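You operate a simulated robot arm through the tools that you are given. There is no shell and no other tool.

You run a simulated robot arm. Do the job below in one go: nothing can be reset, and whatever is moved stays where it is left.

## Task
Stack the clear pad on the red one, with sugar shaken over each.
Fine: Dust the red pad before you stack, the clear one after; shaker back. Set down upright: sugar shaker.

It is judged by the outcome, as a careful person would: the job done as asked, and still so three seconds after it is handed in. It fails if anything else is knocked over, pushed out of place, dropped, spilled or broken.

## Robot
A 7-joint arm with a fingered hand, fixed in place. Base frame: the origin is on the floor under the middle of its stand, x ahead of it, y to its left, z up; the work surface is at about z = 940. Units: mm, rad, N and s.
With the tool pointing down near the work surface it reaches from about 340 to 700 mm from the base axis. Its first joint turns from -1.204 to 3.002 rad. Payload 3.4 kg.
Tool frame: the origin (TCP) lies between the finger pads and is the grasp point; the fingertips stand 25 mm ahead of it; z points along the fingers, y is the line along which they close. The gripper opens to 88 mm; its body begins 29 mm behind the TCP. The gripper is a hand of 5 fingers: y runs from the thumb to the fingers, the wrist lies at [-13, -97, -162] in the tool frame.
Orientation is told as [roll, pitch, yaw] about the base's x, y, z axes, in that order, counted from this pose: with the fingers straight down and the wrist toward the robot, the tool's x, y and z point along [0, 1, 0], [1, 0, 0] and [0, 0, -1] of the base frame.

## Interface
- The arm moves only by the tool move_arm. Its argument "plan" is a list that holds one entry, the list of rows, each a list of 6 numbers: the shift along the base's x, y, z in units of 25 mm (1.0 is 25 mm), then the turn, a rotation vector about the base's x, y, z in units of 8 degrees (1.0 is 8 degrees). In form: [[[tx, ty, tz, ax, ay, az], ...]]. A call has 1 to 20 rows; each row shifts and turns the commanded pose from where the row before left it. A call with a number of a shift or a turn outside -1 to 1 is refused whole. A row lasts 0.2 s, in which the tool goes at most 50 mm and 0.15 rad; a call with a longer step from one row to the next is refused whole. Where a pose cannot be reached the arm comes as near as it can. A force on the tool above 40 N (or 10 N above the force at the start of the call, whichever is more), or a blocked arm, ends the call early, and 0.2 s more pass. In this call time passes only in rows, and 0.2 s behind the last. It gives the time, the measured TCP pose, the force on the tool (base axes), the opening and the grip force at its end, in the units of the frame above (readings bear some noise), with the torque about the TCP (base axes, N m) and any sound that the robot's microphone picked up.
- Cameras (640 x 400 px; columns grow to the right, rows downward): "scene" is fixed at [398.7, -652.5, 1559.5]; the picture's right is [0.99, -0.17, 0.00], its down [-0.13, -0.75, -0.65] and it looks along [0.11, 0.64, -0.76] (base axes); focal length 275 px, centre (320, 200). "wrist" rides on the gripper at [59, -79, -105] in the tool frame; the picture's right is [-0.73, 0.32, -0.61], its down [-0.62, -0.68, 0.38] and it looks along [-0.29, 0.66, 0.70] (tool axes); focal length 234 px, centre (320, 200). There is no depth. A picture from a camera that has moved, and an enlarged one, comes with that camera's place and axes in the base frame and with its lens.
- snapshot(camera): a new picture of that camera. No time passes.
- slide_trunk(by): slides the trunk up (or, below 0, down) by that many mm; the arm rides with it, the base frame stays. It gives what a move gives, with no picture.
- set_fingers(index, middle, ring, little, thumb_bend, thumb_turn): sets how far each is bent, from 0 (flat) to 1 (curled in); at 0.3 the hand is open as for a grip, at 0.7 the pads meet at the TCP. One left out holds its place. A second passes; each finger stops where it meets its share of the squeeze, and holds until it gets a number again. It is the only way to open and close the hand. It gives what a move gives, with no picture; readings hold the bend of each and the force on index, middle, ring, little, thumb and palm. thumb_turn goes from beside the hand (0) to across from the fingers (1), as for a grip.
- enlarge(camera, box): a new picture of the part [left, top, right, bottom] of that camera's present view, enlarged. No time passes.
- hand_in(): hands the job in; it is judged then, once.

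Nothing tells you positions but the pictures and the camera data. Unless the task says otherwise, let go and move clear before handing in.

The tools are called by a JSON object that holds its "fn" and its "kwargs". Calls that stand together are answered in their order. move_arm: Moves the arm, as the interface text tells. Its arguments: {"type":"object","properties":{"plan":{"type":"array","items":{"type":"array","items":{"type":"array","items":{"type":"number"}}}}},"required":["plan"]} The other tools are called the same way: slide_trunk (by) moves the trunk up or down; set_fingers (index, middle, ring, little, thumb_bend, thumb_turn) moves the fingers one by one; snapshot (camera) takes a picture; enlarge (camera, box) takes an enlarged picture of a part of a camera's view; hand_in () hands the job in.

At the start:

```text
clock: 0.0
tcp_pos: [374.5, -398.0, 1323.1]
ee_rot: [-0.001, -0.001, 0.0]
force: [0.4, -0.2, 0.8]
moment: [-0.03, 0.04, -0.03]
grip_width: 87.7
gripper_force: 0.0
shape: jaw
bend: [0.3, 0.3, 0.3, 0.3, 0.3, 0.98]
finger forces: [0.1, 0.1, 0.0, 0.1, 0.1, 0.0]
trunk travel left (down, up): [-725.0, 215.0]
```

scene: 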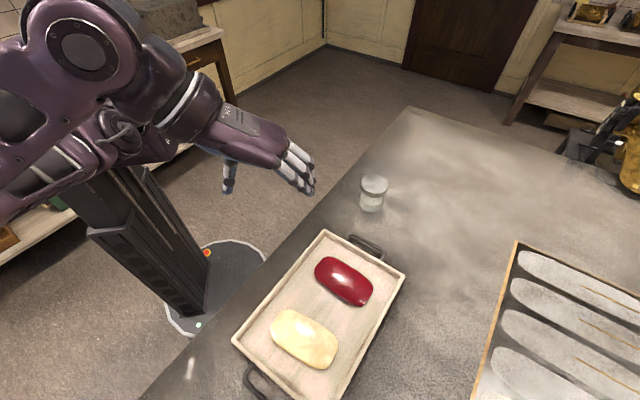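
wrist: 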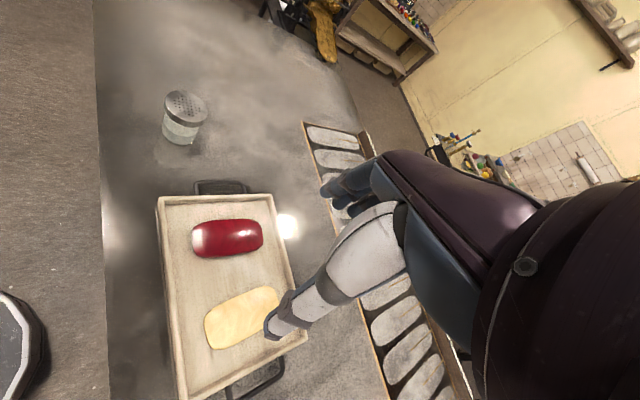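

The picture shows a tray with the red pad near (496, -397) and the cream "clear" pad near (392, -501). The sugar shaker stands behind the tray near (627, -193). I'll look closer before moving.

{"fn": "enlarge", "kwargs": {"camera": "scene", "box": [220, 150, 420, 400]}}

{"fn": "enlarge", "kwargs": {"camera": "scene", "box": [340, 160, 420, 230]}}

{"fn": "enlarge", "kwargs": {"camera": "wrist", "box": [120, 70, 320, 400]}}

```text
1.60 times, centred on (320, 275) of scene
camera zoom: at [398.7, -652.5, 1559.5], right [0.99, -0.17, 0.0], down [-0.13, -0.75, -0.65], along [0.11, 0.64, -0.76], focal length 439 px, centre (320, 80)
```

zoom: 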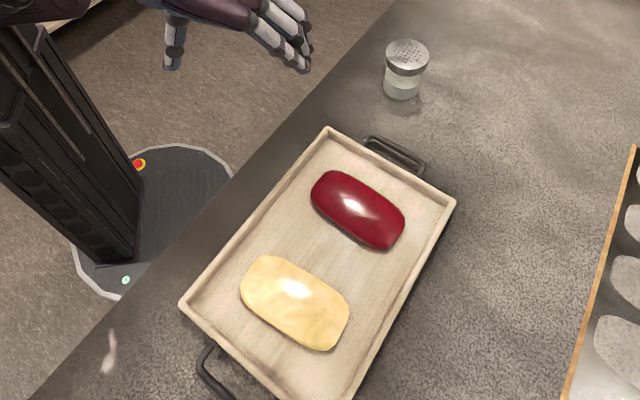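

```text
5.71 times, centred on (380, 195) of scene
camera zoom: at [398.7, -652.5, 1559.5], right [0.99, -0.17, 0.0], down [-0.13, -0.75, -0.65], along [0.11, 0.64, -0.76], focal length 1569 px, centre (-23, 229)
```

zoom: 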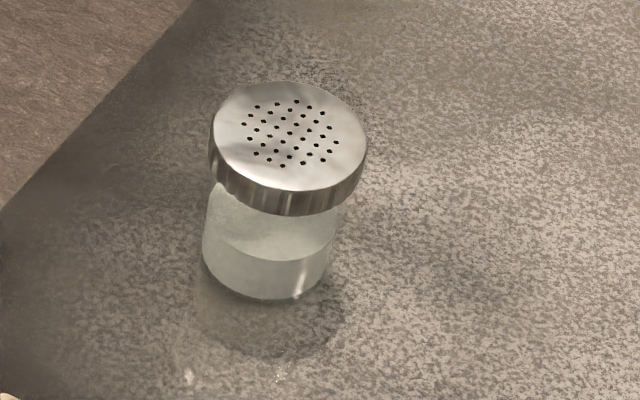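

```text
1.21 times, centred on (220, 235) of wrist
camera zoom: at [297.5, -339.9, 1427.1], right [0.32, -0.73, 0.61], down [-0.68, -0.62, -0.38], along [0.66, -0.29, -0.7], focal length 284 px, centre (441, 158)
```

zoom: 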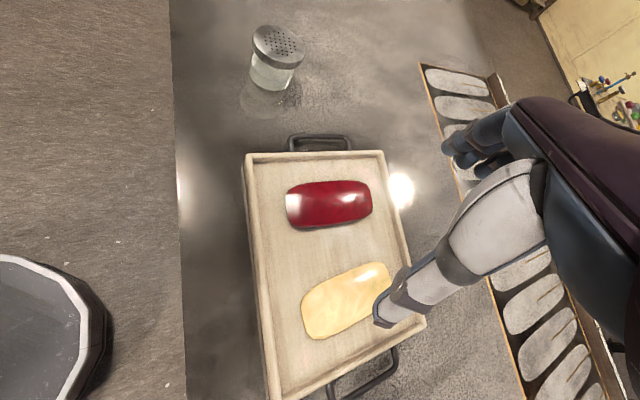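

The robot stands about 450 mm from the table edge, and the tray lies turned about 45° and parallel to that edge. I'll zoom in on the hand to see how thumb and fingers are arranged, and on the pads to measure them.

{"fn": "enlarge", "kwargs": {"camera": "scene", "box": [180, 80, 340, 200]}}

{"fn": "enlarge", "kwargs": {"camera": "scene", "box": [300, 240, 390, 320]}}

{"fn": "enlarge", "kwargs": {"camera": "scene", "box": [250, 290, 360, 390]}}

```text
3.33 times, centred on (260, 140) of scene
camera zoom: at [398.7, -652.5, 1559.5], right [0.99, -0.17, 0.0], down [-0.13, -0.75, -0.65], along [0.11, 0.64, -0.76], focal length 915 px, centre (520, 400)
```

zoom: 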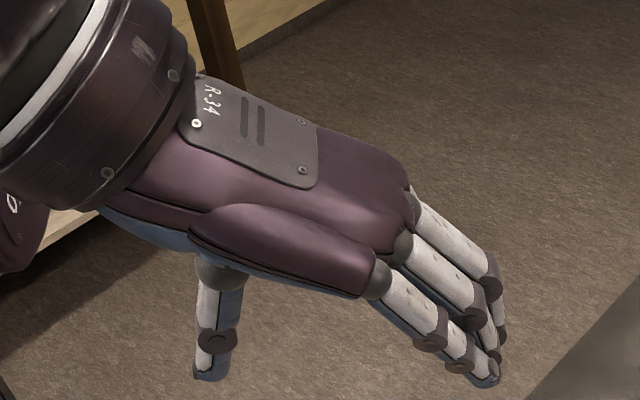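

```text
5.00 times, centred on (345, 280) of scene
camera zoom: at [398.7, -652.5, 1559.5], right [0.99, -0.17, 0.0], down [-0.13, -0.75, -0.65], along [0.11, 0.64, -0.76], focal length 1373 px, centre (195, -200)
```

zoom: 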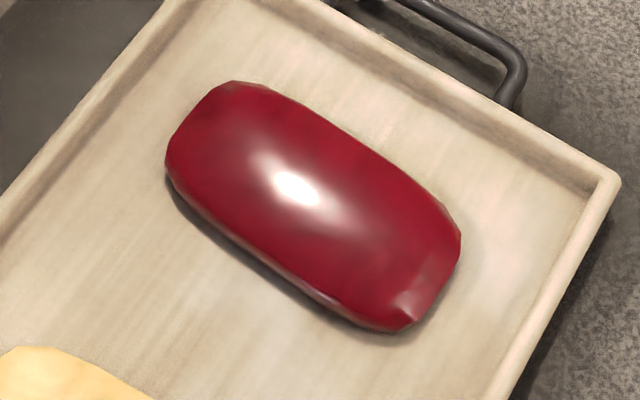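

```text
4.00 times, centred on (305, 340) of scene
camera zoom: at [398.7, -652.5, 1559.5], right [0.99, -0.17, 0.0], down [-0.13, -0.75, -0.65], along [0.11, 0.64, -0.76], focal length 1098 px, centre (380, -360)
```

zoom: 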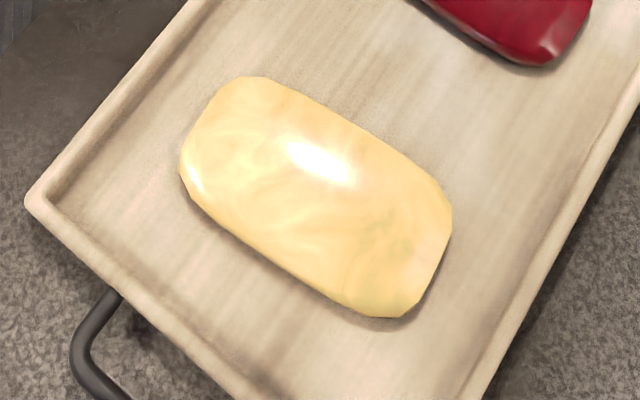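

The hand has its palm facing down, fingers forward and thumb below. To pour I need to hold the shaker from the side with the fingers level. I'll test that orientation high in free air first.

{"fn": "move_arm", "kwargs": {"plan": [[[0.214, 0.429, -0.214, 0.675, -0.518, -0.518], [0.214, 0.429, -0.214, 0.675, -0.518, -0.518], [0.214, 0.429, -0.214, 0.675, -0.518, -0.518], [0.214, 0.429, -0.214, 0.675, -0.518, -0.518], [0.214, 0.429, -0.214, 0.675, -0.518, -0.518], [0.214, 0.429, -0.214, 0.675, -0.518, -0.518], [0.214, 0.429, -0.214, 0.675, -0.518, -0.518]]]}}

```text
clock: 1.6
tcp_pos: [412.8, -323.3, 1286.3]
ee_rot: [0.786, -0.278, -0.654]
force: [0.3, -0.3, -0.3]
moment: [0.01, 0.0, -0.01]
grip_width: 87.5
gripper_force: 0.1
shape: jaw
bend: [0.3, 0.3, 0.3, 0.3, 0.3, 0.98]
finger forces: [0.0, 0.0, 0.1, 0.1, 0.0, 0.0]
trunk travel left (down, up): [-725.0, 215.0]
```

The arm follows the commanded pose well so far. I'll do the second half of the turn.

{"fn": "move_arm", "kwargs": {"plan": [[[0.214, 0.429, -0.214, 0.675, -0.518, -0.518], [0.214, 0.429, -0.214, 0.675, -0.518, -0.518], [0.214, 0.429, -0.214, 0.675, -0.518, -0.518], [0.214, 0.429, -0.214, 0.675, -0.518, -0.518], [0.214, 0.429, -0.214, 0.675, -0.518, -0.518], [0.214, 0.429, -0.214, 0.675, -0.518, -0.518], [0.214, 0.429, -0.214, 0.675, -0.518, -0.518]]]}}

{"fn": "snapshot", "kwargs": {"camera": "scene"}}

{"fn": "snapshot", "kwargs": {"camera": "wrist"}}

```text
clock: 3.2
tcp_pos: [469.9, -276.3, 1285.7]
ee_rot: [1.424, -0.103, -1.177]
force: [-1.0, 0.5, 0.5]
moment: [-0.02, 0.03, 0.0]
grip_width: 87.5
gripper_force: 0.1
shape: jaw
bend: [0.3, 0.3, 0.3, 0.3, 0.3, 0.98]
finger forces: [0.1, 0.0, 0.0, 0.0, 0.0, 0.0]
out of reach, approached as far as the arm can: row 3, 4, 5, 6, 7
trunk travel left (down, up): [-725.0, 215.0]
```

```text
taken
```

scene: 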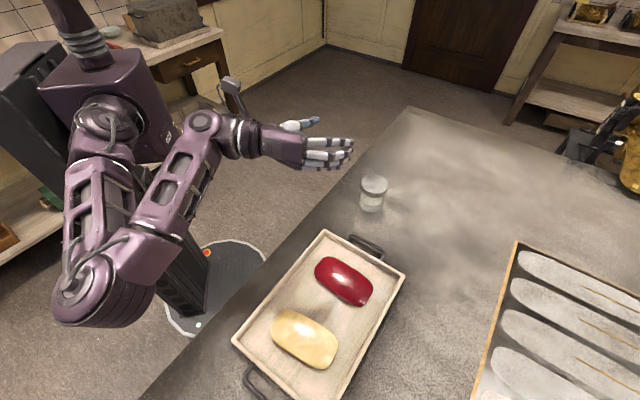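

```text
taken
camera wrist: at [349.8, -234.3, 1349.1], right [-0.5, -0.63, -0.59], down [0.03, 0.67, -0.74], along [0.86, -0.39, -0.32], focal length 234 px, centre (320, 200)
```

wrist: 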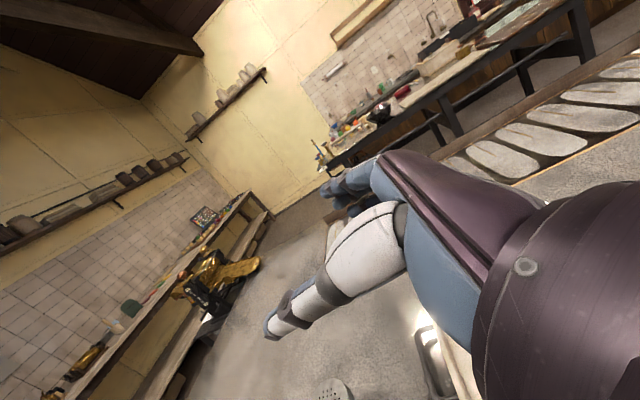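

The level-hand pose is nearly reached, but the arm is cramped this close to its body. I'll move the hand outward toward the shaker and see if the pose becomes exact.

{"fn": "move_arm", "kwargs": {"plan": [[[0.6, 0.3, 0, 0, 0, 0], [0.6, 0.3, 0, 0, 0, 0], [0.6, 0.3, 0, 0, 0, 0], [0.6, 0.3, 0, 0, 0, 0]]]}}

```text
clock: 4.2
tcp_pos: [520.1, -244.6, 1295.1]
ee_rot: [1.418, -0.101, -1.173]
force: [-0.5, -0.6, 0.2]
moment: [0.01, 0.01, 0.02]
grip_width: 87.5
gripper_force: 0.0
shape: jaw
bend: [0.3, 0.3, 0.3, 0.3, 0.3, 0.98]
finger forces: [0.0, 0.0, 0.0, 0.0, 0.0, 0.0]
out of reach, approached as far as the arm can: row 2, 3
trunk travel left (down, up): [-725.0, 215.0]
```

The grip pose is within about 10° of level, which is usable. Next I'll test the pouring roll, still high up and empty-handed, while moving toward the space above the red pad.

{"fn": "move_arm", "kwargs": {"plan": [[[0, -0.27, 0, -0.856, -0.315, -0.4625], [0, -0.27, 0, -0.875, -0.259, -0.4625], [0, -0.27, 0, -0.89, -0.202, -0.4625], [0, -0.27, 0, -0.901, -0.144, -0.4625], [0, -0.27, 0, -0.908, -0.086, -0.4625], [0, -0.27, 0, -0.912, -0.027, -0.4625], [0, -0.27, 0, -0.912, 0.032, -0.4625], [0, -0.27, 0, -0.908, 0.091, -0.4625], [0, -0.27, 0, -0.9, 0.149, -0.4625], [0, -0.27, 0, -0.889, 0.207, -0.4625], [0, -0.27, 0, -0.874, 0.264, -0.4625]]]}}

{"fn": "snapshot", "kwargs": {"camera": "scene"}}

```text
clock: 6.6
tcp_pos: [569.0, -205.5, 1542.4]
ee_rot: [1.129, -1.501, -1.606]
force: [-0.1, 0.8, 0.1]
moment: [-0.02, -0.01, 0.0]
grip_width: 87.7
gripper_force: 0.1
shape: jaw
bend: [0.3, 0.3, 0.3, 0.3, 0.3, 0.98]
finger forces: [0.0, 0.0, 0.0, 0.0, 0.0, 0.0]
out of reach, approached as far as the arm can: row 1, 2, 3, 4, 5, 6, 7, 8, 9, 10, 11
trunk travel left (down, up): [-725.0, 215.0]
```

```text
taken
```

scene: 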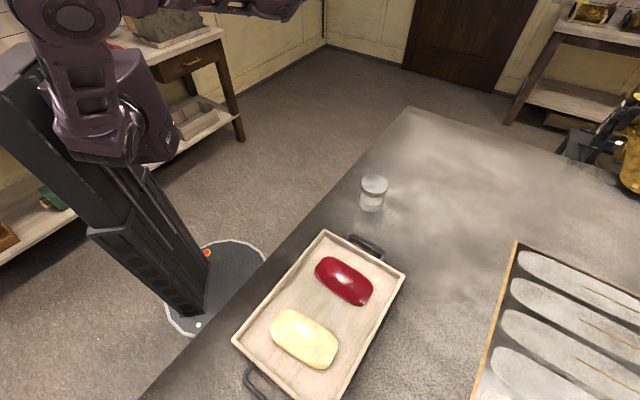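

Rolling palm-down makes the wrist go very high, so that isn't the way to pour. Rolling about the finger-closing axis through the natural fingers-down pose looks better, so I'll go back to fingers-down first and then test tilting beyond it.

{"fn": "move_arm", "kwargs": {"plan": [[[-0.32, -0.35, -1, 0.4446, 0.868, 0], [-0.32, -0.35, -1, 0.4446, 0.868, 0], [-0.32, -0.35, -1, 0.4446, 0.868, 0], [-0.32, -0.35, -1, 0.4446, 0.868, 0], [-0.32, -0.35, -1, 0.4446, 0.868, 0], [-0.32, -0.35, -1, 0.4446, 0.868, 0], [-0.32, -0.35, -1, 0.4446, 0.868, 0], [-0.32, -0.35, -1, 0.4446, 0.868, 0], [-0.32, -0.35, -1, 0.4446, 0.868, 0], [-0.32, -0.35, -1, 0.4446, 0.868, 0], [-0.32, -0.35, -1, 0.4446, 0.868, 0]]]}}

{"fn": "snapshot", "kwargs": {"camera": "scene"}}

```text
clock: 9.0
tcp_pos: [484.2, -304.0, 1266.0]
ee_rot: [0.011, -0.049, -0.537]
force: [0.0, 0.4, -0.2]
moment: [-0.01, 0.0, 0.01]
grip_width: 87.6
gripper_force: 0.0
shape: jaw
bend: [0.3, 0.3, 0.3, 0.3, 0.3, 0.98]
finger forces: [0.1, 0.0, 0.1, 0.1, 0.0, 0.0]
trunk travel left (down, up): [-725.0, 215.0]
```

```text
taken
```

scene: 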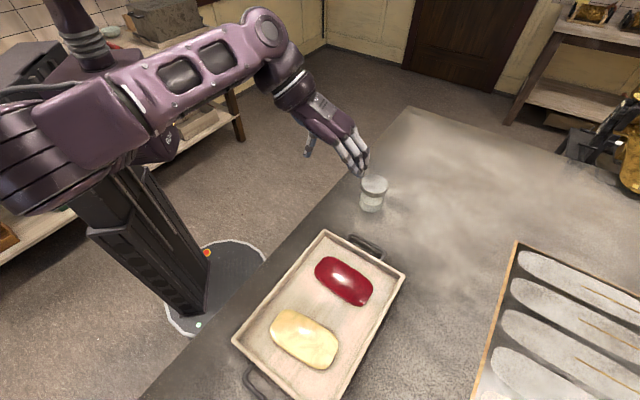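

Fingers-down works well here. Now I'll test the pouring tilt above the red pad, still empty-handed: a 60° roll past fingers-down with the tool yawing back toward forward.

{"fn": "move_arm", "kwargs": {"plan": [[[0.05, -0.356, -0.5, -0.656, 0.363, 0.5125], [0.05, -0.356, -0.5, -0.681, 0.315, 0.5125], [0.05, -0.356, -0.5, -0.701, 0.266, 0.5125], [0.05, -0.356, -0.5, -0.719, 0.215, 0.5125], [0.05, -0.356, -0.5, -0.732, 0.163, 0.5125], [0.05, -0.356, -0.5, -0.742, 0.11, 0.5125], [0.05, -0.356, -0.5, -0.748, 0.057, 0.5125], [0.05, -0.356, -0.5, -0.75, 0.003, 0.5125], [0.05, -0.356, -0.5, -0.748, -0.05, 0.5125], [0.05, -0.356, -0.5, -0.743, -0.104, 0.5125]]]}}

{"fn": "snapshot", "kwargs": {"camera": "scene"}}

```text
clock: 11.2
tcp_pos: [495.6, -392.9, 1143.1]
ee_rot: [-1.042, -0.024, 0.223]
force: [0.3, 0.2, -0.2]
moment: [-0.03, -0.01, -0.01]
grip_width: 87.6
gripper_force: 0.0
shape: jaw
bend: [0.3, 0.3, 0.3, 0.3, 0.3, 0.98]
finger forces: [0.1, 0.1, 0.0, 0.0, 0.0, 0.1]
trunk travel left (down, up): [-725.0, 215.0]
```

```text
taken
```

scene: 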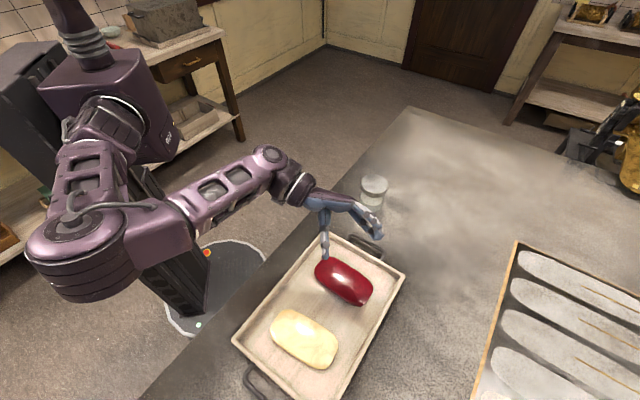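

The pouring pose is exact above the red pad (roll −60°). Now I'll rehearse the way back to the side-grip pose, just short of the shaker and above it.

{"fn": "move_arm", "kwargs": {"plan": [[[0.016, 0.352, 0.054, 0.859, 0.165, -0.531], [0.016, 0.352, 0.054, 0.869, 0.101, -0.531], [0.016, 0.352, 0.054, 0.874, 0.037, -0.531], [0.016, 0.352, 0.054, 0.875, -0.029, -0.531], [0.016, 0.352, 0.054, 0.87, -0.093, -0.531], [0.016, 0.352, 0.054, 0.861, -0.158, -0.531], [0.016, 0.352, 0.054, 0.847, -0.221, -0.531], [0.016, 0.352, 0.054, 0.828, -0.283, -0.531], [0.016, 0.352, 0.054, 0.805, -0.343, -0.531], [0.016, 0.352, 0.054, 0.777, -0.403, -0.531], [0.016, 0.352, 0.054, 0.745, -0.459, -0.531], [0.016, 0.352, 0.054, 0.709, -0.513, -0.531], [0.016, 0.352, 0.054, 0.669, -0.564, -0.531], [0.016, 0.352, 0.054, 0.625, -0.612, -0.531], [0.016, 0.352, 0.054, 0.579, -0.656, -0.531], [0.016, 0.352, 0.054, 0.528, -0.698, -0.531], [0.016, 0.352, 0.054, 0.475, -0.735, -0.531], [0.016, 0.352, 0.054, 0.419, -0.768, -0.531], [0.016, 0.352, 0.054, 0.361, -0.797, -0.531], [0.016, 0.352, 0.054, 0.301, -0.822, -0.531]]]}}

{"fn": "snapshot", "kwargs": {"camera": "scene"}}

{"fn": "snapshot", "kwargs": {"camera": "wrist"}}

```text
clock: 15.4
tcp_pos: [517.2, -206.0, 1191.6]
ee_rot: [1.296, 0.044, -1.177]
force: [-0.5, 0.1, 0.2]
moment: [-0.01, 0.01, 0.02]
grip_width: 88.1
gripper_force: 0.0
shape: jaw
bend: [0.3, 0.3, 0.3, 0.3, 0.3, 0.98]
finger forces: [0.1, 0.0, 0.1, 0.0, 0.0, 0.0]
out of reach, approached as far as the arm can: row 19, 20
trunk travel left (down, up): [-725.0, 215.0]
```

```text
taken
```

scene: 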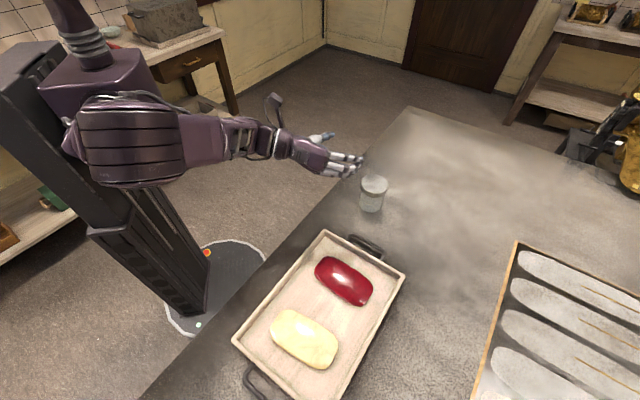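

```text
taken
camera wrist: at [411.5, -169.3, 1279.2], right [-0.61, -0.58, -0.55], down [-0.09, 0.73, -0.67], along [0.79, -0.36, -0.5], focal length 234 px, centre (320, 200)
```

wrist: 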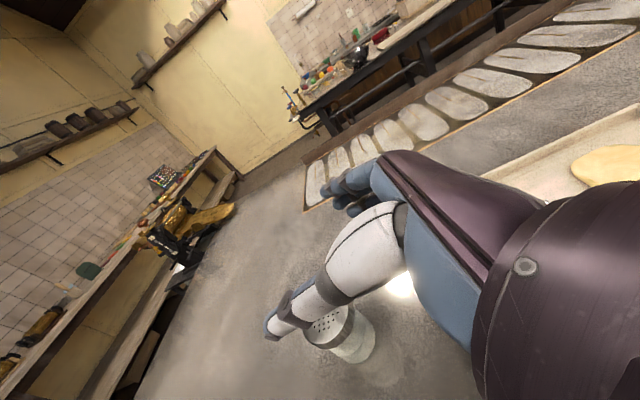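

The side-grip pose is limited to about 74° here because the hand is low relative to the shoulder. I'll raise the hand and roll a bit more, then lower the trunk to bring it all down to shaker height.

{"fn": "move_arm", "kwargs": {"plan": [[[-0.1, 0, 0.9, 0.096, -0.231, 0], [-0.1, 0, 0.9, 0.096, -0.231, 0], [-0.1, 0, 0.9, 0.096, -0.231, 0], [-0.1, 0, 0.9, 0.096, -0.231, 0], [-0.1, 0, 0.9, 0.096, -0.231, 0]]]}}

```text
clock: 16.6
tcp_pos: [504.2, -207.8, 1302.0]
ee_rot: [1.468, 0.048, -1.169]
force: [0.6, -0.5, -0.2]
moment: [0.01, -0.05, 0.01]
grip_width: 87.8
gripper_force: 0.1
shape: jaw
bend: [0.3, 0.3, 0.3, 0.3, 0.3, 0.98]
finger forces: [0.1, 0.0, 0.0, 0.1, 0.0, 0.0]
trunk travel left (down, up): [-725.0, 215.0]
```

The roll is now 84°, which is good. I'll lower the trunk in steps and check clearances as it comes down.

{"fn": "slide_trunk", "kwargs": {"by": -180}}

{"fn": "snapshot", "kwargs": {"camera": "scene"}}

{"fn": "snapshot", "kwargs": {"camera": "wrist"}}

```text
clock: 18.6
tcp_pos: [504.6, -207.0, 1122.1]
ee_rot: [1.468, 0.047, -1.169]
force: [0.4, -0.1, 0.3]
moment: [-0.02, 0.0, 0.03]
grip_width: 87.9
gripper_force: 0.0
shape: jaw
bend: [0.3, 0.3, 0.3, 0.3, 0.3, 0.98]
finger forces: [0.0, 0.0, 0.0, 0.1, 0.0, 0.0]
trunk travel left (down, up): [-545.0, 395.0]
```

```text
taken
```

scene: 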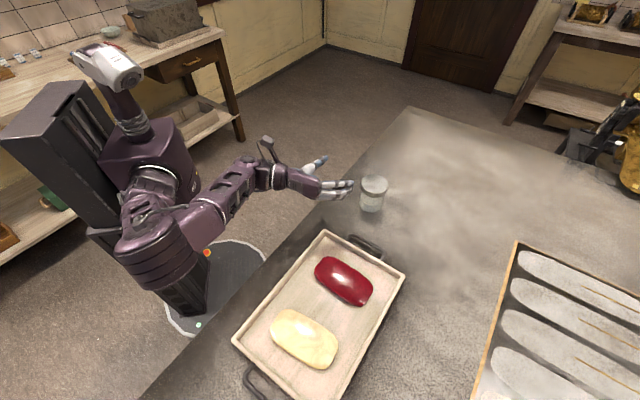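

```text
taken
camera wrist: at [385.2, -176.3, 1194.3], right [-0.51, -0.53, -0.67], down [0.01, 0.78, -0.63], along [0.86, -0.33, -0.39], focal length 234 px, centre (320, 200)
```

wrist: 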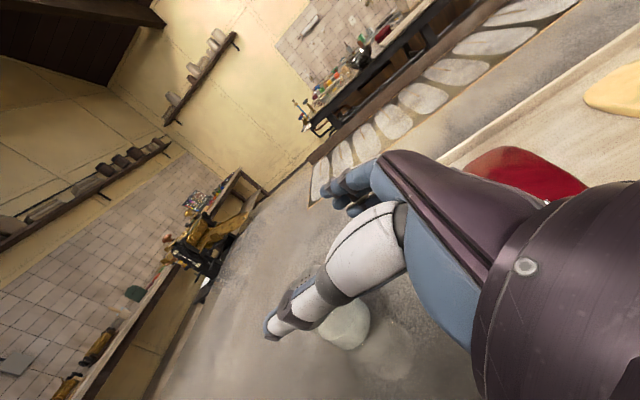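

The shaker's position agrees between both cameras at about (628, −181), with its lid top near z 1034. I'll move over it at a safe height with the hand opened a little wider and check the alignment.

{"fn": "move_arm", "kwargs": {"plan": [[[0.74, 0.14, 0, 0, 0, 0], [0.74, 0.14, 0, 0, 0, 0], [0.74, 0.14, 0, 0, 0, 0], [0.74, 0.14, 0, 0, 0, 0], [0.74, 0.14, 0, 0, 0, 0], [0.74, 0.14, 0, 0, 0, 0]]]}}

{"fn": "set_fingers", "kwargs": {"index": 0.2, "middle": 0.2, "ring": 0.2, "little": 0.2, "thumb_bend": 0.2}}

{"fn": "enlarge", "kwargs": {"camera": "scene", "box": [280, 120, 440, 240]}}

{"fn": "snapshot", "kwargs": {"camera": "wrist"}}

```text
clock: 20.0
tcp_pos: [616.3, -186.4, 1122.2]
ee_rot: [1.466, 0.048, -1.171]
force: [-0.5, -0.1, 0.1]
moment: [0.02, 0.01, 0.01]
grip_width: 88.0
gripper_force: 0.0
shape: jaw
bend: [0.3, 0.3, 0.3, 0.3, 0.3, 0.98]
finger forces: [0.0, 0.1, 0.0, 0.1, 0.1, 0.0]
trunk travel left (down, up): [-545.0, 395.0]
```

```text
clock: 21.0
tcp_pos: [615.8, -184.4, 1123.5]
ee_rot: [1.468, 0.048, -1.172]
force: [0.5, -0.3, 0.1]
moment: [0.0, 0.04, 0.0]
grip_width: 103.5
gripper_force: 0.1
shape: fingers
bend: [0.2, 0.2, 0.2, 0.2, 0.2, 0.98]
finger forces: [0.0, 0.0, 0.1, 0.0, 0.1, 0.0]
trunk travel left (down, up): [-545.0, 395.0]
```

```text
3.33 times, centred on (360, 180) of scene
camera zoom: at [398.7, -652.5, 1559.5], right [0.99, -0.17, 0.0], down [-0.13, -0.75, -0.65], along [0.11, 0.64, -0.76], focal length 915 px, centre (187, 267)
```

zoom: 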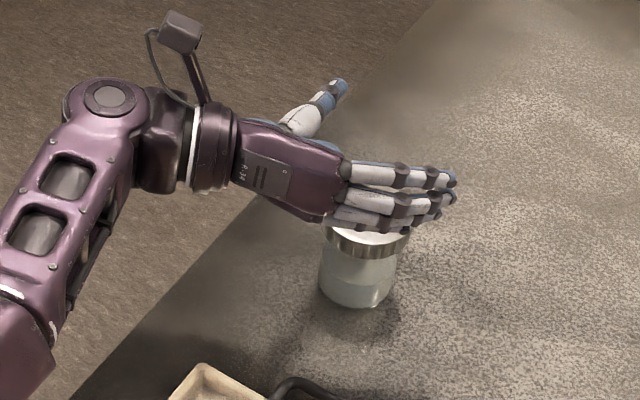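

```text
taken
camera wrist: at [497.0, -154.6, 1195.2], right [-0.51, -0.53, -0.67], down [0.01, 0.78, -0.63], along [0.86, -0.33, -0.39], focal length 234 px, centre (320, 200)
```

wrist: 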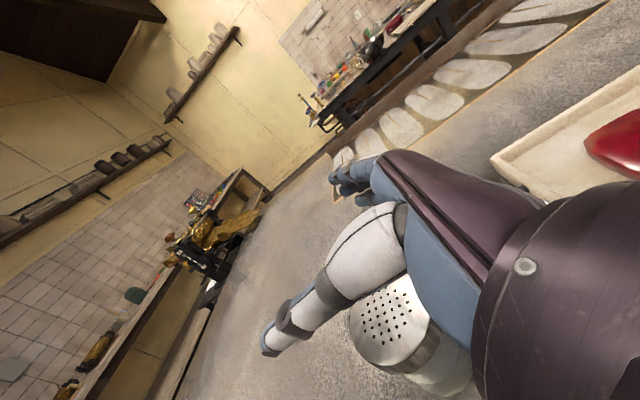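

Re-measured, the shaker is at about (631, −171) with its lid top at z ≈ 1024. I'll correct the alignment by a few millimetres and lower the trunk partway so the open hand straddles the shaker.

{"fn": "move_arm", "kwargs": {"plan": [[[0.26, 0.41, 0, 0, 0, 0]]]}}

{"fn": "slide_trunk", "kwargs": {"by": -50}}

{"fn": "enlarge", "kwargs": {"camera": "scene", "box": [300, 130, 420, 220]}}

{"fn": "snapshot", "kwargs": {"camera": "wrist"}}

```text
clock: 21.4
tcp_pos: [622.4, -175.6, 1122.2]
ee_rot: [1.466, 0.047, -1.169]
force: [-0.1, 0.8, 0.0]
moment: [0.0, -0.01, 0.0]
grip_width: 103.2
gripper_force: 0.1
shape: fingers
bend: [0.2, 0.2, 0.2, 0.2, 0.2, 0.98]
finger forces: [0.0, 0.1, 0.0, 0.1, 0.0, 0.0]
trunk travel left (down, up): [-545.0, 395.0]
```

```text
clock: 22.3
tcp_pos: [622.0, -175.0, 1072.9]
ee_rot: [1.468, 0.048, -1.169]
force: [-0.7, -0.1, 0.6]
moment: [0.01, -0.03, 0.01]
grip_width: 103.3
gripper_force: 0.1
shape: fingers
bend: [0.2, 0.2, 0.2, 0.2, 0.2, 0.98]
finger forces: [0.1, 0.0, 0.0, 0.0, 0.1, 0.0]
trunk travel left (down, up): [-495.0, 445.0]
```

```text
4.44 times, centred on (360, 175) of scene
camera zoom: at [398.7, -652.5, 1559.5], right [0.99, -0.17, 0.0], down [-0.13, -0.75, -0.65], along [0.11, 0.64, -0.76], focal length 1220 px, centre (142, 311)
```

zoom: 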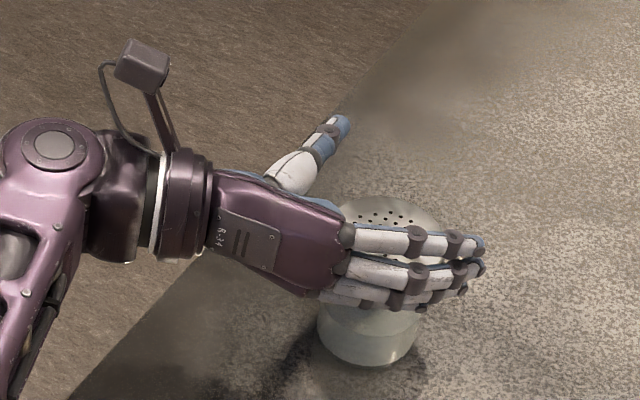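

```text
taken
camera wrist: at [503.1, -144.2, 1145.0], right [-0.51, -0.53, -0.67], down [0.01, 0.78, -0.63], along [0.86, -0.33, -0.39], focal length 234 px, centre (320, 200)
```

wrist: 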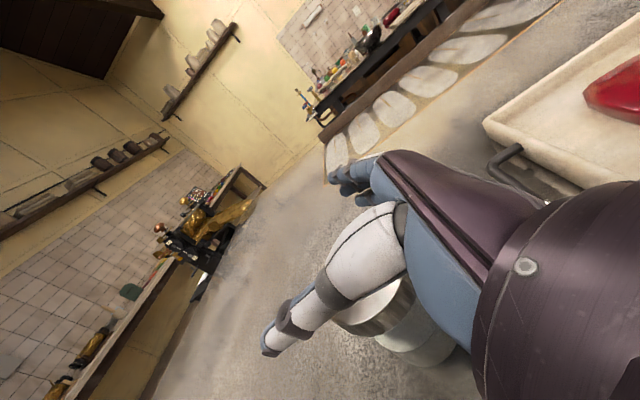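

The shaker sits between the thumb and the fingers. I'll back off 2 mm from the palm side and lower further in steps, watching the forces.

{"fn": "move_arm", "kwargs": {"plan": [[[-0.08, -0.035, 0, 0, 0, 0]]]}}

{"fn": "slide_trunk", "kwargs": {"by": -30}}

{"fn": "enlarge", "kwargs": {"camera": "scene", "box": [320, 150, 410, 220]}}

```text
clock: 22.7
tcp_pos: [619.7, -177.1, 1073.9]
ee_rot: [1.467, 0.046, -1.172]
force: [0.4, 0.1, 0.7]
moment: [0.0, -0.02, 0.03]
grip_width: 103.6
gripper_force: 0.0
shape: fingers
bend: [0.2, 0.2, 0.2, 0.2, 0.2, 0.98]
finger forces: [0.1, 0.0, 0.1, 0.0, 0.0, 0.1]
trunk travel left (down, up): [-495.0, 445.0]
```

```text
clock: 23.5
tcp_pos: [619.1, -176.6, 1043.6]
ee_rot: [1.469, 0.045, -1.17]
force: [0.5, -0.3, 0.2]
moment: [-0.01, -0.01, 0.03]
grip_width: 103.3
gripper_force: 0.0
shape: fingers
bend: [0.2, 0.2, 0.2, 0.2, 0.2, 0.98]
finger forces: [0.0, 0.1, 0.0, 0.0, 0.0, 0.0]
trunk travel left (down, up): [-465.0, 475.0]
```

```text
5.71 times, centred on (365, 185) of scene
camera zoom: at [398.7, -652.5, 1559.5], right [0.99, -0.17, 0.0], down [-0.13, -0.75, -0.65], along [0.11, 0.64, -0.76], focal length 1569 px, centre (63, 286)
```

zoom: 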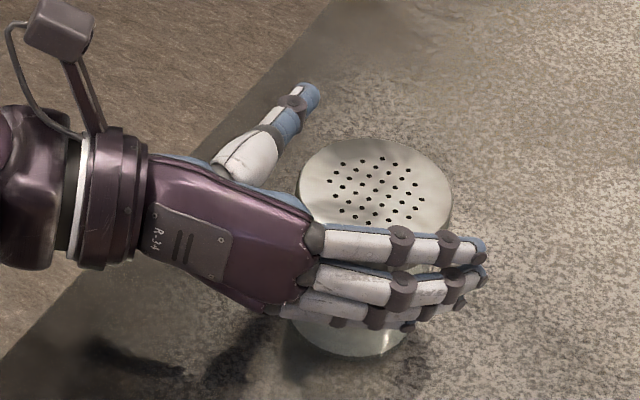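

It's aligned with no contact, so I'll lower the last 55 mm.

{"fn": "slide_trunk", "kwargs": {"by": -30}}

{"fn": "slide_trunk", "kwargs": {"by": -25}}

{"fn": "enlarge", "kwargs": {"camera": "scene", "box": [320, 150, 410, 220]}}

{"fn": "snapshot", "kwargs": {"camera": "wrist"}}

```text
clock: 24.2
tcp_pos: [618.8, -176.3, 1013.3]
ee_rot: [1.468, 0.046, -1.169]
force: [-0.9, 1.2, 0.2]
moment: [0.02, 0.02, -0.01]
grip_width: 103.4
gripper_force: 0.1
shape: fingers
bend: [0.2, 0.2, 0.2, 0.2, 0.2, 0.98]
finger forces: [0.0, 0.1, 0.0, 0.2, 0.0, 0.0]
trunk travel left (down, up): [-435.0, 505.0]
```

```text
clock: 24.9
tcp_pos: [613.3, -170.6, 1006.1]
ee_rot: [1.485, 0.031, -1.167]
force: [0.5, -0.1, -0.6]
moment: [-0.02, -0.01, 0.02]
grip_width: 103.2
gripper_force: 0.1
shape: fingers
bend: [0.2, 0.2, 0.2, 0.2, 0.2, 0.98]
finger forces: [0.0, 0.0, 0.0, 0.0, 0.1, 0.0]
trunk travel left (down, up): [-410.0, 530.0]
```

```text
5.71 times, centred on (365, 185) of scene
camera zoom: at [398.7, -652.5, 1559.5], right [0.99, -0.17, 0.0], down [-0.13, -0.75, -0.65], along [0.11, 0.64, -0.76], focal length 1569 px, centre (63, 286)
```

zoom: 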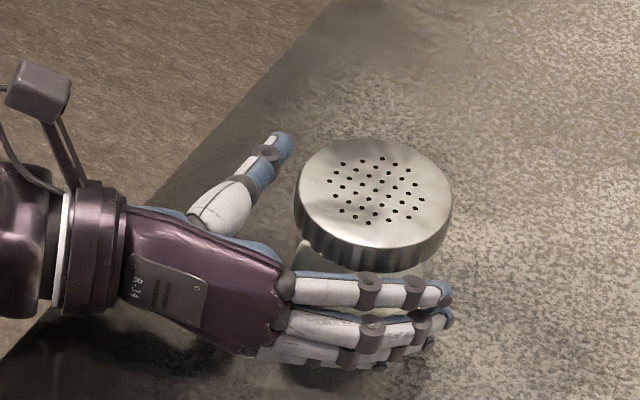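

```text
taken
camera wrist: at [493.0, -138.8, 1075.2], right [-0.49, -0.54, -0.68], down [0.03, 0.77, -0.63], along [0.87, -0.33, -0.37], focal length 234 px, centre (320, 200)
```

wrist: 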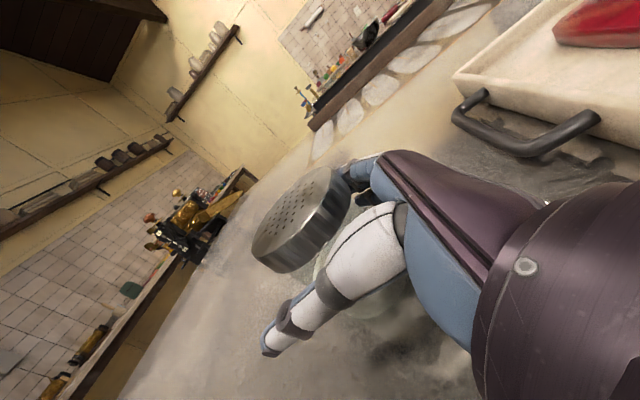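

The last step stopped short at z ≈ 1006, with the hand pushed slightly sideways, so some part of the arm is touching something. I'll look at the whole scene.

{"fn": "snapshot", "kwargs": {"camera": "scene"}}

{"fn": "enlarge", "kwargs": {"camera": "scene", "box": [100, 130, 400, 340]}}

```text
taken
```

scene: 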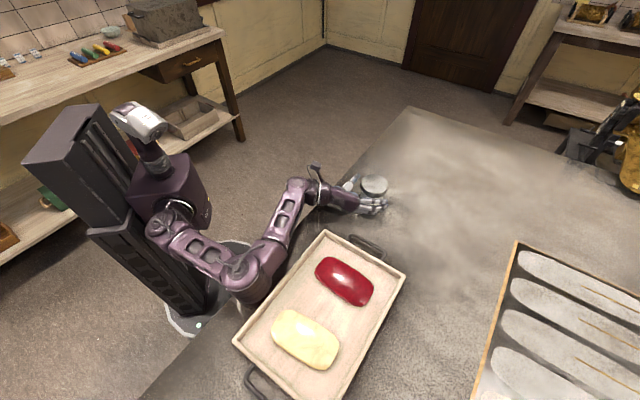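

```text
1.90 times, centred on (250, 235) of scene
camera zoom: at [398.7, -652.5, 1559.5], right [0.99, -0.17, 0.0], down [-0.13, -0.75, -0.65], along [0.11, 0.64, -0.76], focal length 523 px, centre (453, 133)
```

zoom: 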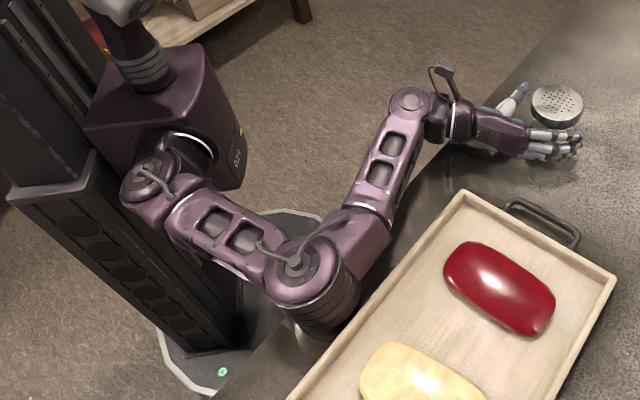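

The elbow has come down onto the table's edge beside the tray. I'll raise the trunk right away and finish the descent with the arm itself.

{"fn": "slide_trunk", "kwargs": {"by": 45}}

{"fn": "enlarge", "kwargs": {"camera": "scene", "box": [220, 150, 420, 400]}}

```text
clock: 25.8
tcp_pos: [621.0, -178.5, 1031.0]
ee_rot: [1.465, 0.048, -1.171]
force: [0.1, -0.8, 1.1]
moment: [0.04, 0.0, 0.0]
grip_width: 103.2
gripper_force: 0.1
shape: fingers
bend: [0.2, 0.2, 0.2, 0.2, 0.2, 0.98]
finger forces: [0.1, 0.0, 0.1, 0.0, 0.1, 0.1]
trunk travel left (down, up): [-455.0, 485.0]
```

```text
1.60 times, centred on (320, 275) of scene
camera zoom: at [398.7, -652.5, 1559.5], right [0.99, -0.17, 0.0], down [-0.13, -0.75, -0.65], along [0.11, 0.64, -0.76], focal length 439 px, centre (320, 80)
```

zoom: 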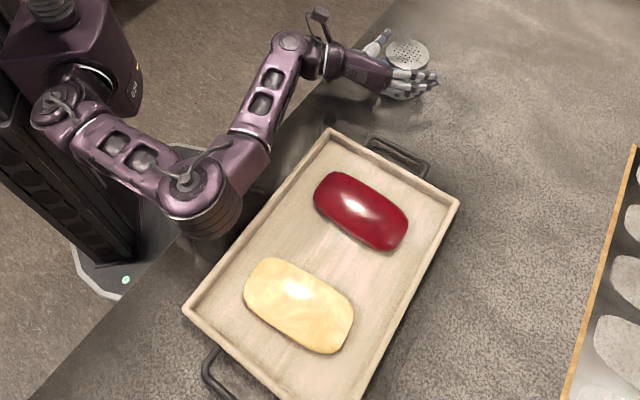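

Comparing with the first view, the tray may have been nudged a few millimetres by the elbow. I'll measure that precisely with the same enlargements I took at the start.

{"fn": "enlarge", "kwargs": {"camera": "scene", "box": [300, 240, 390, 320]}}

{"fn": "enlarge", "kwargs": {"camera": "scene", "box": [250, 290, 360, 390]}}

```text
5.00 times, centred on (345, 280) of scene
camera zoom: at [398.7, -652.5, 1559.5], right [0.99, -0.17, 0.0], down [-0.13, -0.75, -0.65], along [0.11, 0.64, -0.76], focal length 1373 px, centre (195, -200)
```

zoom: 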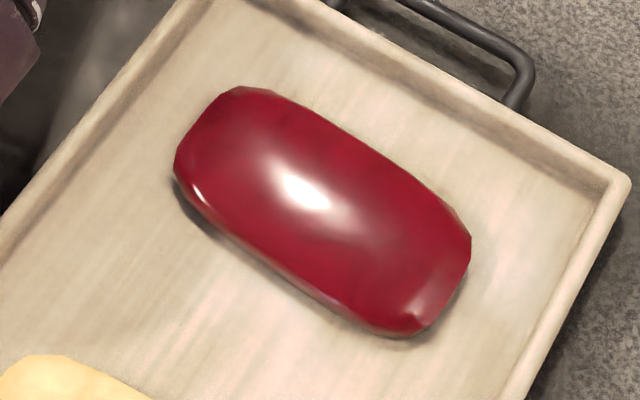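

```text
4.00 times, centred on (305, 340) of scene
camera zoom: at [398.7, -652.5, 1559.5], right [0.99, -0.17, 0.0], down [-0.13, -0.75, -0.65], along [0.11, 0.64, -0.76], focal length 1098 px, centre (380, -360)
```

zoom: 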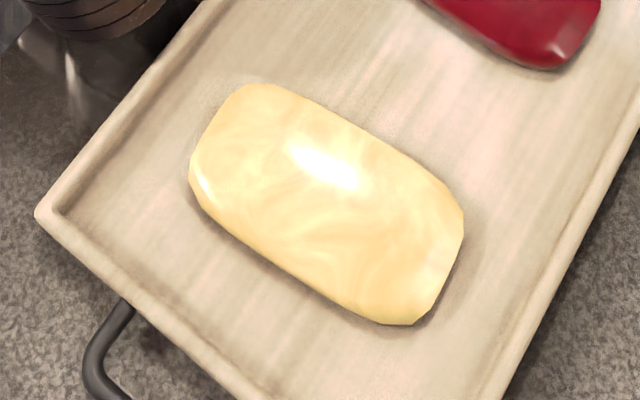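

The tray and both pads moved together by about 5 mm, pushed away from the robot; nothing tipped. I'll keep the elbow well clear from here on. Now I'll lower the hand the last 43 mm with the arm, rolling it down a little to stay within reach.

{"fn": "move_arm", "kwargs": {"plan": [[[0, 0, -0.344, -0.058, 0.138, 0.007], [0, 0, -0.344, -0.058, 0.138, 0.007], [0, 0, -0.344, -0.058, 0.138, 0.007], [0, 0, -0.344, -0.058, 0.138, 0.007], [0, 0, -0.344, -0.058, 0.138, 0.007]]]}}

{"fn": "enlarge", "kwargs": {"camera": "scene", "box": [320, 150, 410, 220]}}

{"fn": "enlarge", "kwargs": {"camera": "scene", "box": [100, 130, 400, 340]}}

```text
clock: 27.0
tcp_pos: [621.0, -176.5, 990.2]
ee_rot: [1.364, 0.047, -1.171]
force: [0.8, 0.6, 0.0]
moment: [0.01, 0.01, 0.0]
grip_width: 103.3
gripper_force: 0.1
shape: fingers
bend: [0.2, 0.2, 0.2, 0.2, 0.2, 0.98]
finger forces: [0.0, 0.1, 0.0, 0.1, 0.0, 0.0]
trunk travel left (down, up): [-455.0, 485.0]
```

```text
5.71 times, centred on (365, 185) of scene
camera zoom: at [398.7, -652.5, 1559.5], right [0.99, -0.17, 0.0], down [-0.13, -0.75, -0.65], along [0.11, 0.64, -0.76], focal length 1569 px, centre (63, 286)
```

zoom: 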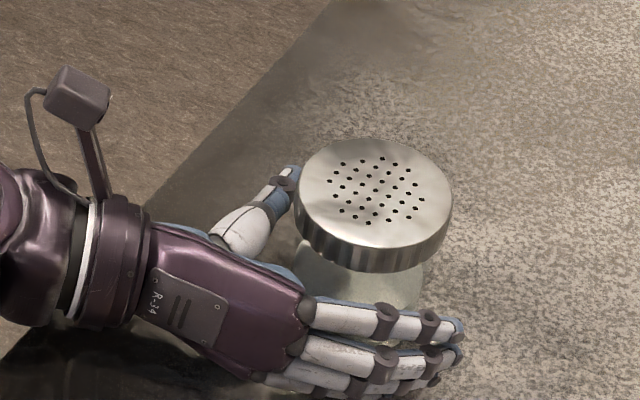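

```text
1.90 times, centred on (250, 235) of scene
camera zoom: at [398.7, -652.5, 1559.5], right [0.99, -0.17, 0.0], down [-0.13, -0.75, -0.65], along [0.11, 0.64, -0.76], focal length 523 px, centre (453, 133)
```

zoom: 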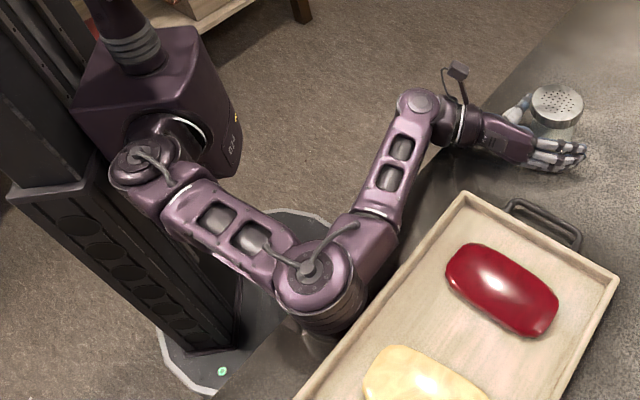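

The hand surrounds the shaker body with no contact. Closing the fingers and thumb on it now.

{"fn": "set_fingers", "kwargs": {"index": 0.36, "middle": 0.36, "ring": 0.36, "little": 0.36, "thumb_bend": 0.36}}

{"fn": "set_fingers", "kwargs": {"index": 0.6, "middle": 0.6, "ring": 0.6, "little": 0.6, "thumb_bend": 0.6}}

{"fn": "enlarge", "kwargs": {"camera": "scene", "box": [320, 150, 410, 220]}}

```text
clock: 28.0
tcp_pos: [620.4, -176.1, 990.3]
ee_rot: [1.362, 0.046, -1.169]
force: [0.8, -0.3, -0.6]
moment: [-0.03, 0.02, 0.01]
grip_width: 72.9
gripper_force: 0.2
shape: fingers
bend: [0.36, 0.36, 0.36, 0.36, 0.36, 0.98]
finger forces: [0.2, 0.1, 0.0, 0.0, 0.1, 0.0]
trunk travel left (down, up): [-455.0, 485.0]
```

```text
clock: 29.0
tcp_pos: [619.4, -177.3, 988.0]
ee_rot: [1.363, 0.047, -1.17]
force: [-0.6, -0.6, 0.7]
moment: [-0.14, -0.08, -0.04]
grip_width: 59.2
gripper_force: 23.4
shape: fingers
bend: [0.48, 0.53, 0.52, 0.55, 0.42, 0.94]
finger forces: [9.1, 5.3, 5.1, 3.9, 23.2, 0.1]
trunk travel left (down, up): [-455.0, 485.0]
```

```text
5.71 times, centred on (365, 185) of scene
camera zoom: at [398.7, -652.5, 1559.5], right [0.99, -0.17, 0.0], down [-0.13, -0.75, -0.65], along [0.11, 0.64, -0.76], focal length 1569 px, centre (63, 286)
```

zoom: 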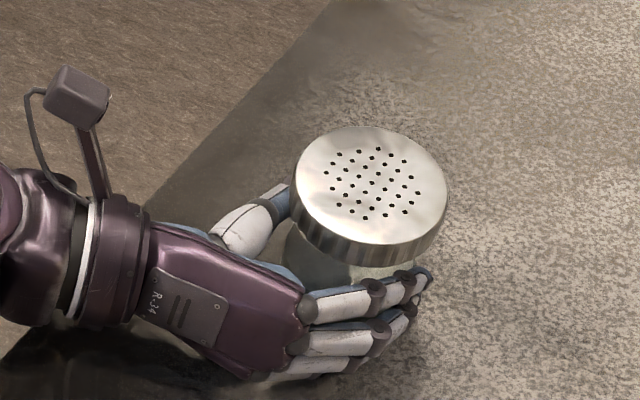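

The shaker is held with 23 N. I'll lift it straight up with the trunk, which also takes the elbow away from the table, and check the hold.

{"fn": "slide_trunk", "kwargs": {"by": 40}}

{"fn": "slide_trunk", "kwargs": {"by": 110}}

{"fn": "snapshot", "kwargs": {"camera": "scene"}}

{"fn": "snapshot", "kwargs": {"camera": "wrist"}}

```text
clock: 29.8
tcp_pos: [620.7, -177.6, 1029.3]
ee_rot: [1.361, 0.048, -1.169]
force: [0.7, 0.4, -2.0]
moment: [-0.03, 0.07, -0.01]
grip_width: 59.2
gripper_force: 23.2
shape: fingers
bend: [0.49, 0.53, 0.53, 0.56, 0.42, 0.94]
finger forces: [9.1, 5.2, 4.9, 3.7, 23.2, 0.1]
trunk travel left (down, up): [-495.0, 445.0]
```

```text
clock: 31.2
tcp_pos: [621.2, -177.2, 1139.2]
ee_rot: [1.363, 0.05, -1.169]
force: [-0.4, 0.1, -2.4]
moment: [-0.03, -0.03, 0.01]
grip_width: 59.1
gripper_force: 23.3
shape: fingers
bend: [0.49, 0.53, 0.53, 0.56, 0.42, 0.94]
finger forces: [9.2, 5.2, 4.9, 3.8, 23.2, 0.1]
trunk travel left (down, up): [-605.0, 335.0]
```

```text
taken
```

scene: 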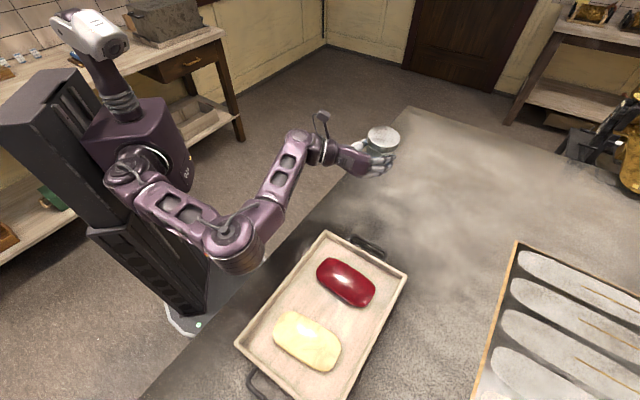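

```text
taken
camera wrist: at [509.6, -143.5, 1221.1], right [-0.57, -0.56, -0.6], down [-0.05, 0.75, -0.66], along [0.82, -0.34, -0.46], focal length 234 px, centre (320, 200)
```

wrist: 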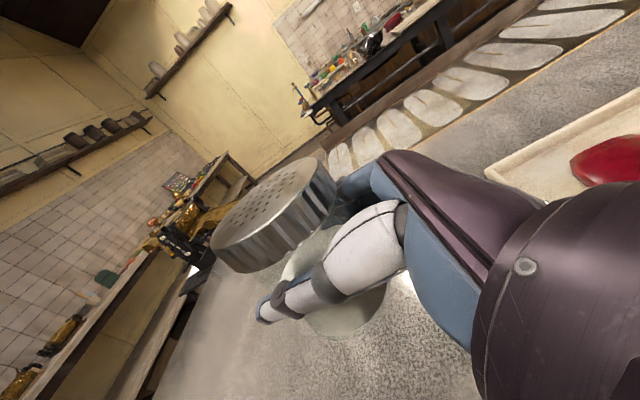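

The shaker is lifted and steady. I'll raise the trunk back to its starting height and carry the shaker, still mostly upright, toward the red pad.

{"fn": "slide_trunk", "kwargs": {"by": 120}}

{"fn": "move_arm", "kwargs": {"plan": [[[-0.607, -0.82, -0.193, -0.245, 0.529, 0.4625], [-0.607, -0.82, -0.193, -0.279, 0.512, 0.4625], [-0.607, -0.82, -0.193, -0.312, 0.493, 0.4625], [-0.607, -0.82, -0.193, -0.343, 0.472, 0.4625], [-0.607, -0.82, -0.193, -0.372, 0.449, 0.4625], [-0.607, -0.82, -0.193, -0.401, 0.424, 0.4625]]]}}

{"fn": "snapshot", "kwargs": {"camera": "scene"}}

```text
clock: 32.8
tcp_pos: [619.9, -177.6, 1260.1]
ee_rot: [1.363, 0.048, -1.168]
force: [-0.5, 0.0, -1.4]
moment: [-0.01, 0.03, 0.0]
grip_width: 59.3
gripper_force: 22.8
shape: fingers
bend: [0.49, 0.53, 0.53, 0.56, 0.42, 0.94]
finger forces: [9.1, 5.2, 5.0, 3.8, 23.1, 0.0]
trunk travel left (down, up): [-725.0, 215.0]
```

```text
clock: 34.1
tcp_pos: [529.1, -301.0, 1230.4]
ee_rot: [0.875, 0.043, -0.804]
force: [-0.7, -0.2, -2.8]
moment: [-0.03, 0.0, 0.01]
grip_width: 59.4
gripper_force: 22.3
shape: fingers
bend: [0.49, 0.53, 0.53, 0.56, 0.42, 0.94]
finger forces: [9.1, 5.2, 4.7, 3.5, 22.6, 0.1]
trunk travel left (down, up): [-725.0, 215.0]
```

```text
taken
```

scene: 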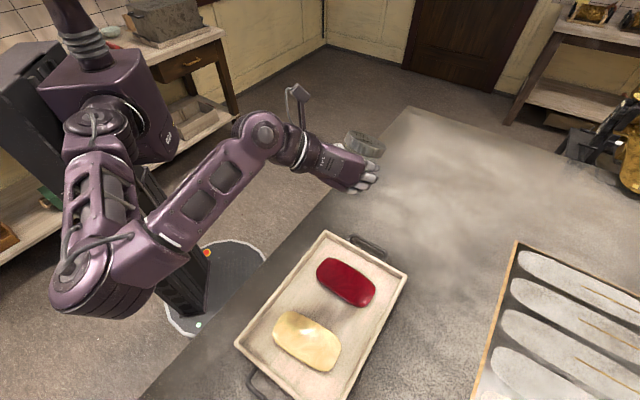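

The carry works as rehearsed. Next I'll go on to just above the red pad, with the shaker still leaning less than 70°.

{"fn": "move_arm", "kwargs": {"plan": [[[-0.095, -0.595, -0.25, -0.46, 0.423, 0.5625], [-0.095, -0.595, -0.25, -0.492, 0.386, 0.5625], [-0.095, -0.595, -0.25, -0.521, 0.346, 0.5625], [-0.095, -0.595, -0.25, -0.546, 0.304, 0.5625], [-0.095, -0.595, -0.25, -0.568, 0.26, 0.5625], [-0.095, -0.595, -0.25, -0.587, 0.215, 0.5625], [-0.095, -0.595, -0.25, -0.602, 0.168, 0.5625], [-0.095, -0.595, -0.25, -0.613, 0.12, 0.5625]]]}}

{"fn": "snapshot", "kwargs": {"camera": "scene"}}

{"fn": "snapshot", "kwargs": {"camera": "wrist"}}

```text
clock: 36.0
tcp_pos: [509.8, -419.6, 1181.1]
ee_rot: [0.176, 0.018, -0.195]
force: [-0.2, -0.2, -2.6]
moment: [-0.02, -0.03, 0.01]
grip_width: 59.1
gripper_force: 22.3
shape: fingers
bend: [0.49, 0.53, 0.53, 0.56, 0.42, 0.93]
finger forces: [9.1, 4.9, 4.8, 3.2, 22.0, 0.0]
trunk travel left (down, up): [-725.0, 215.0]
```

```text
taken
```

scene: 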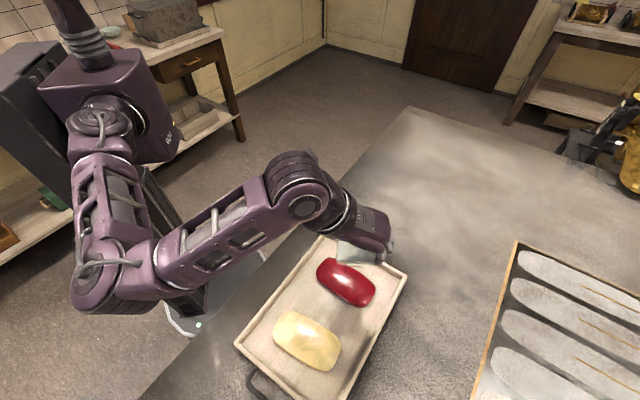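

```text
taken
camera wrist: at [444.0, -365.8, 1294.8], right [0.17, -0.87, 0.47], down [-0.78, -0.4, -0.47], along [0.6, -0.29, -0.75], focal length 234 px, centre (320, 200)
```

wrist: 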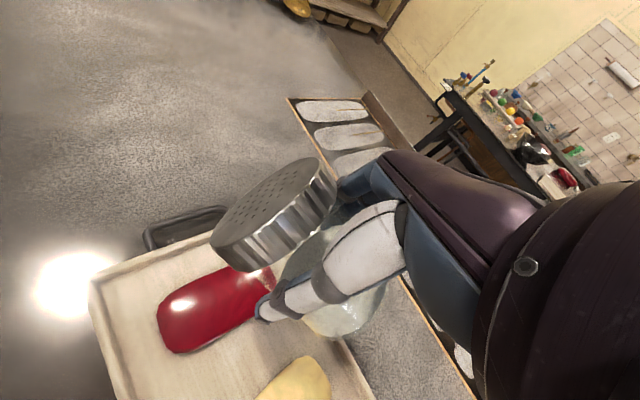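

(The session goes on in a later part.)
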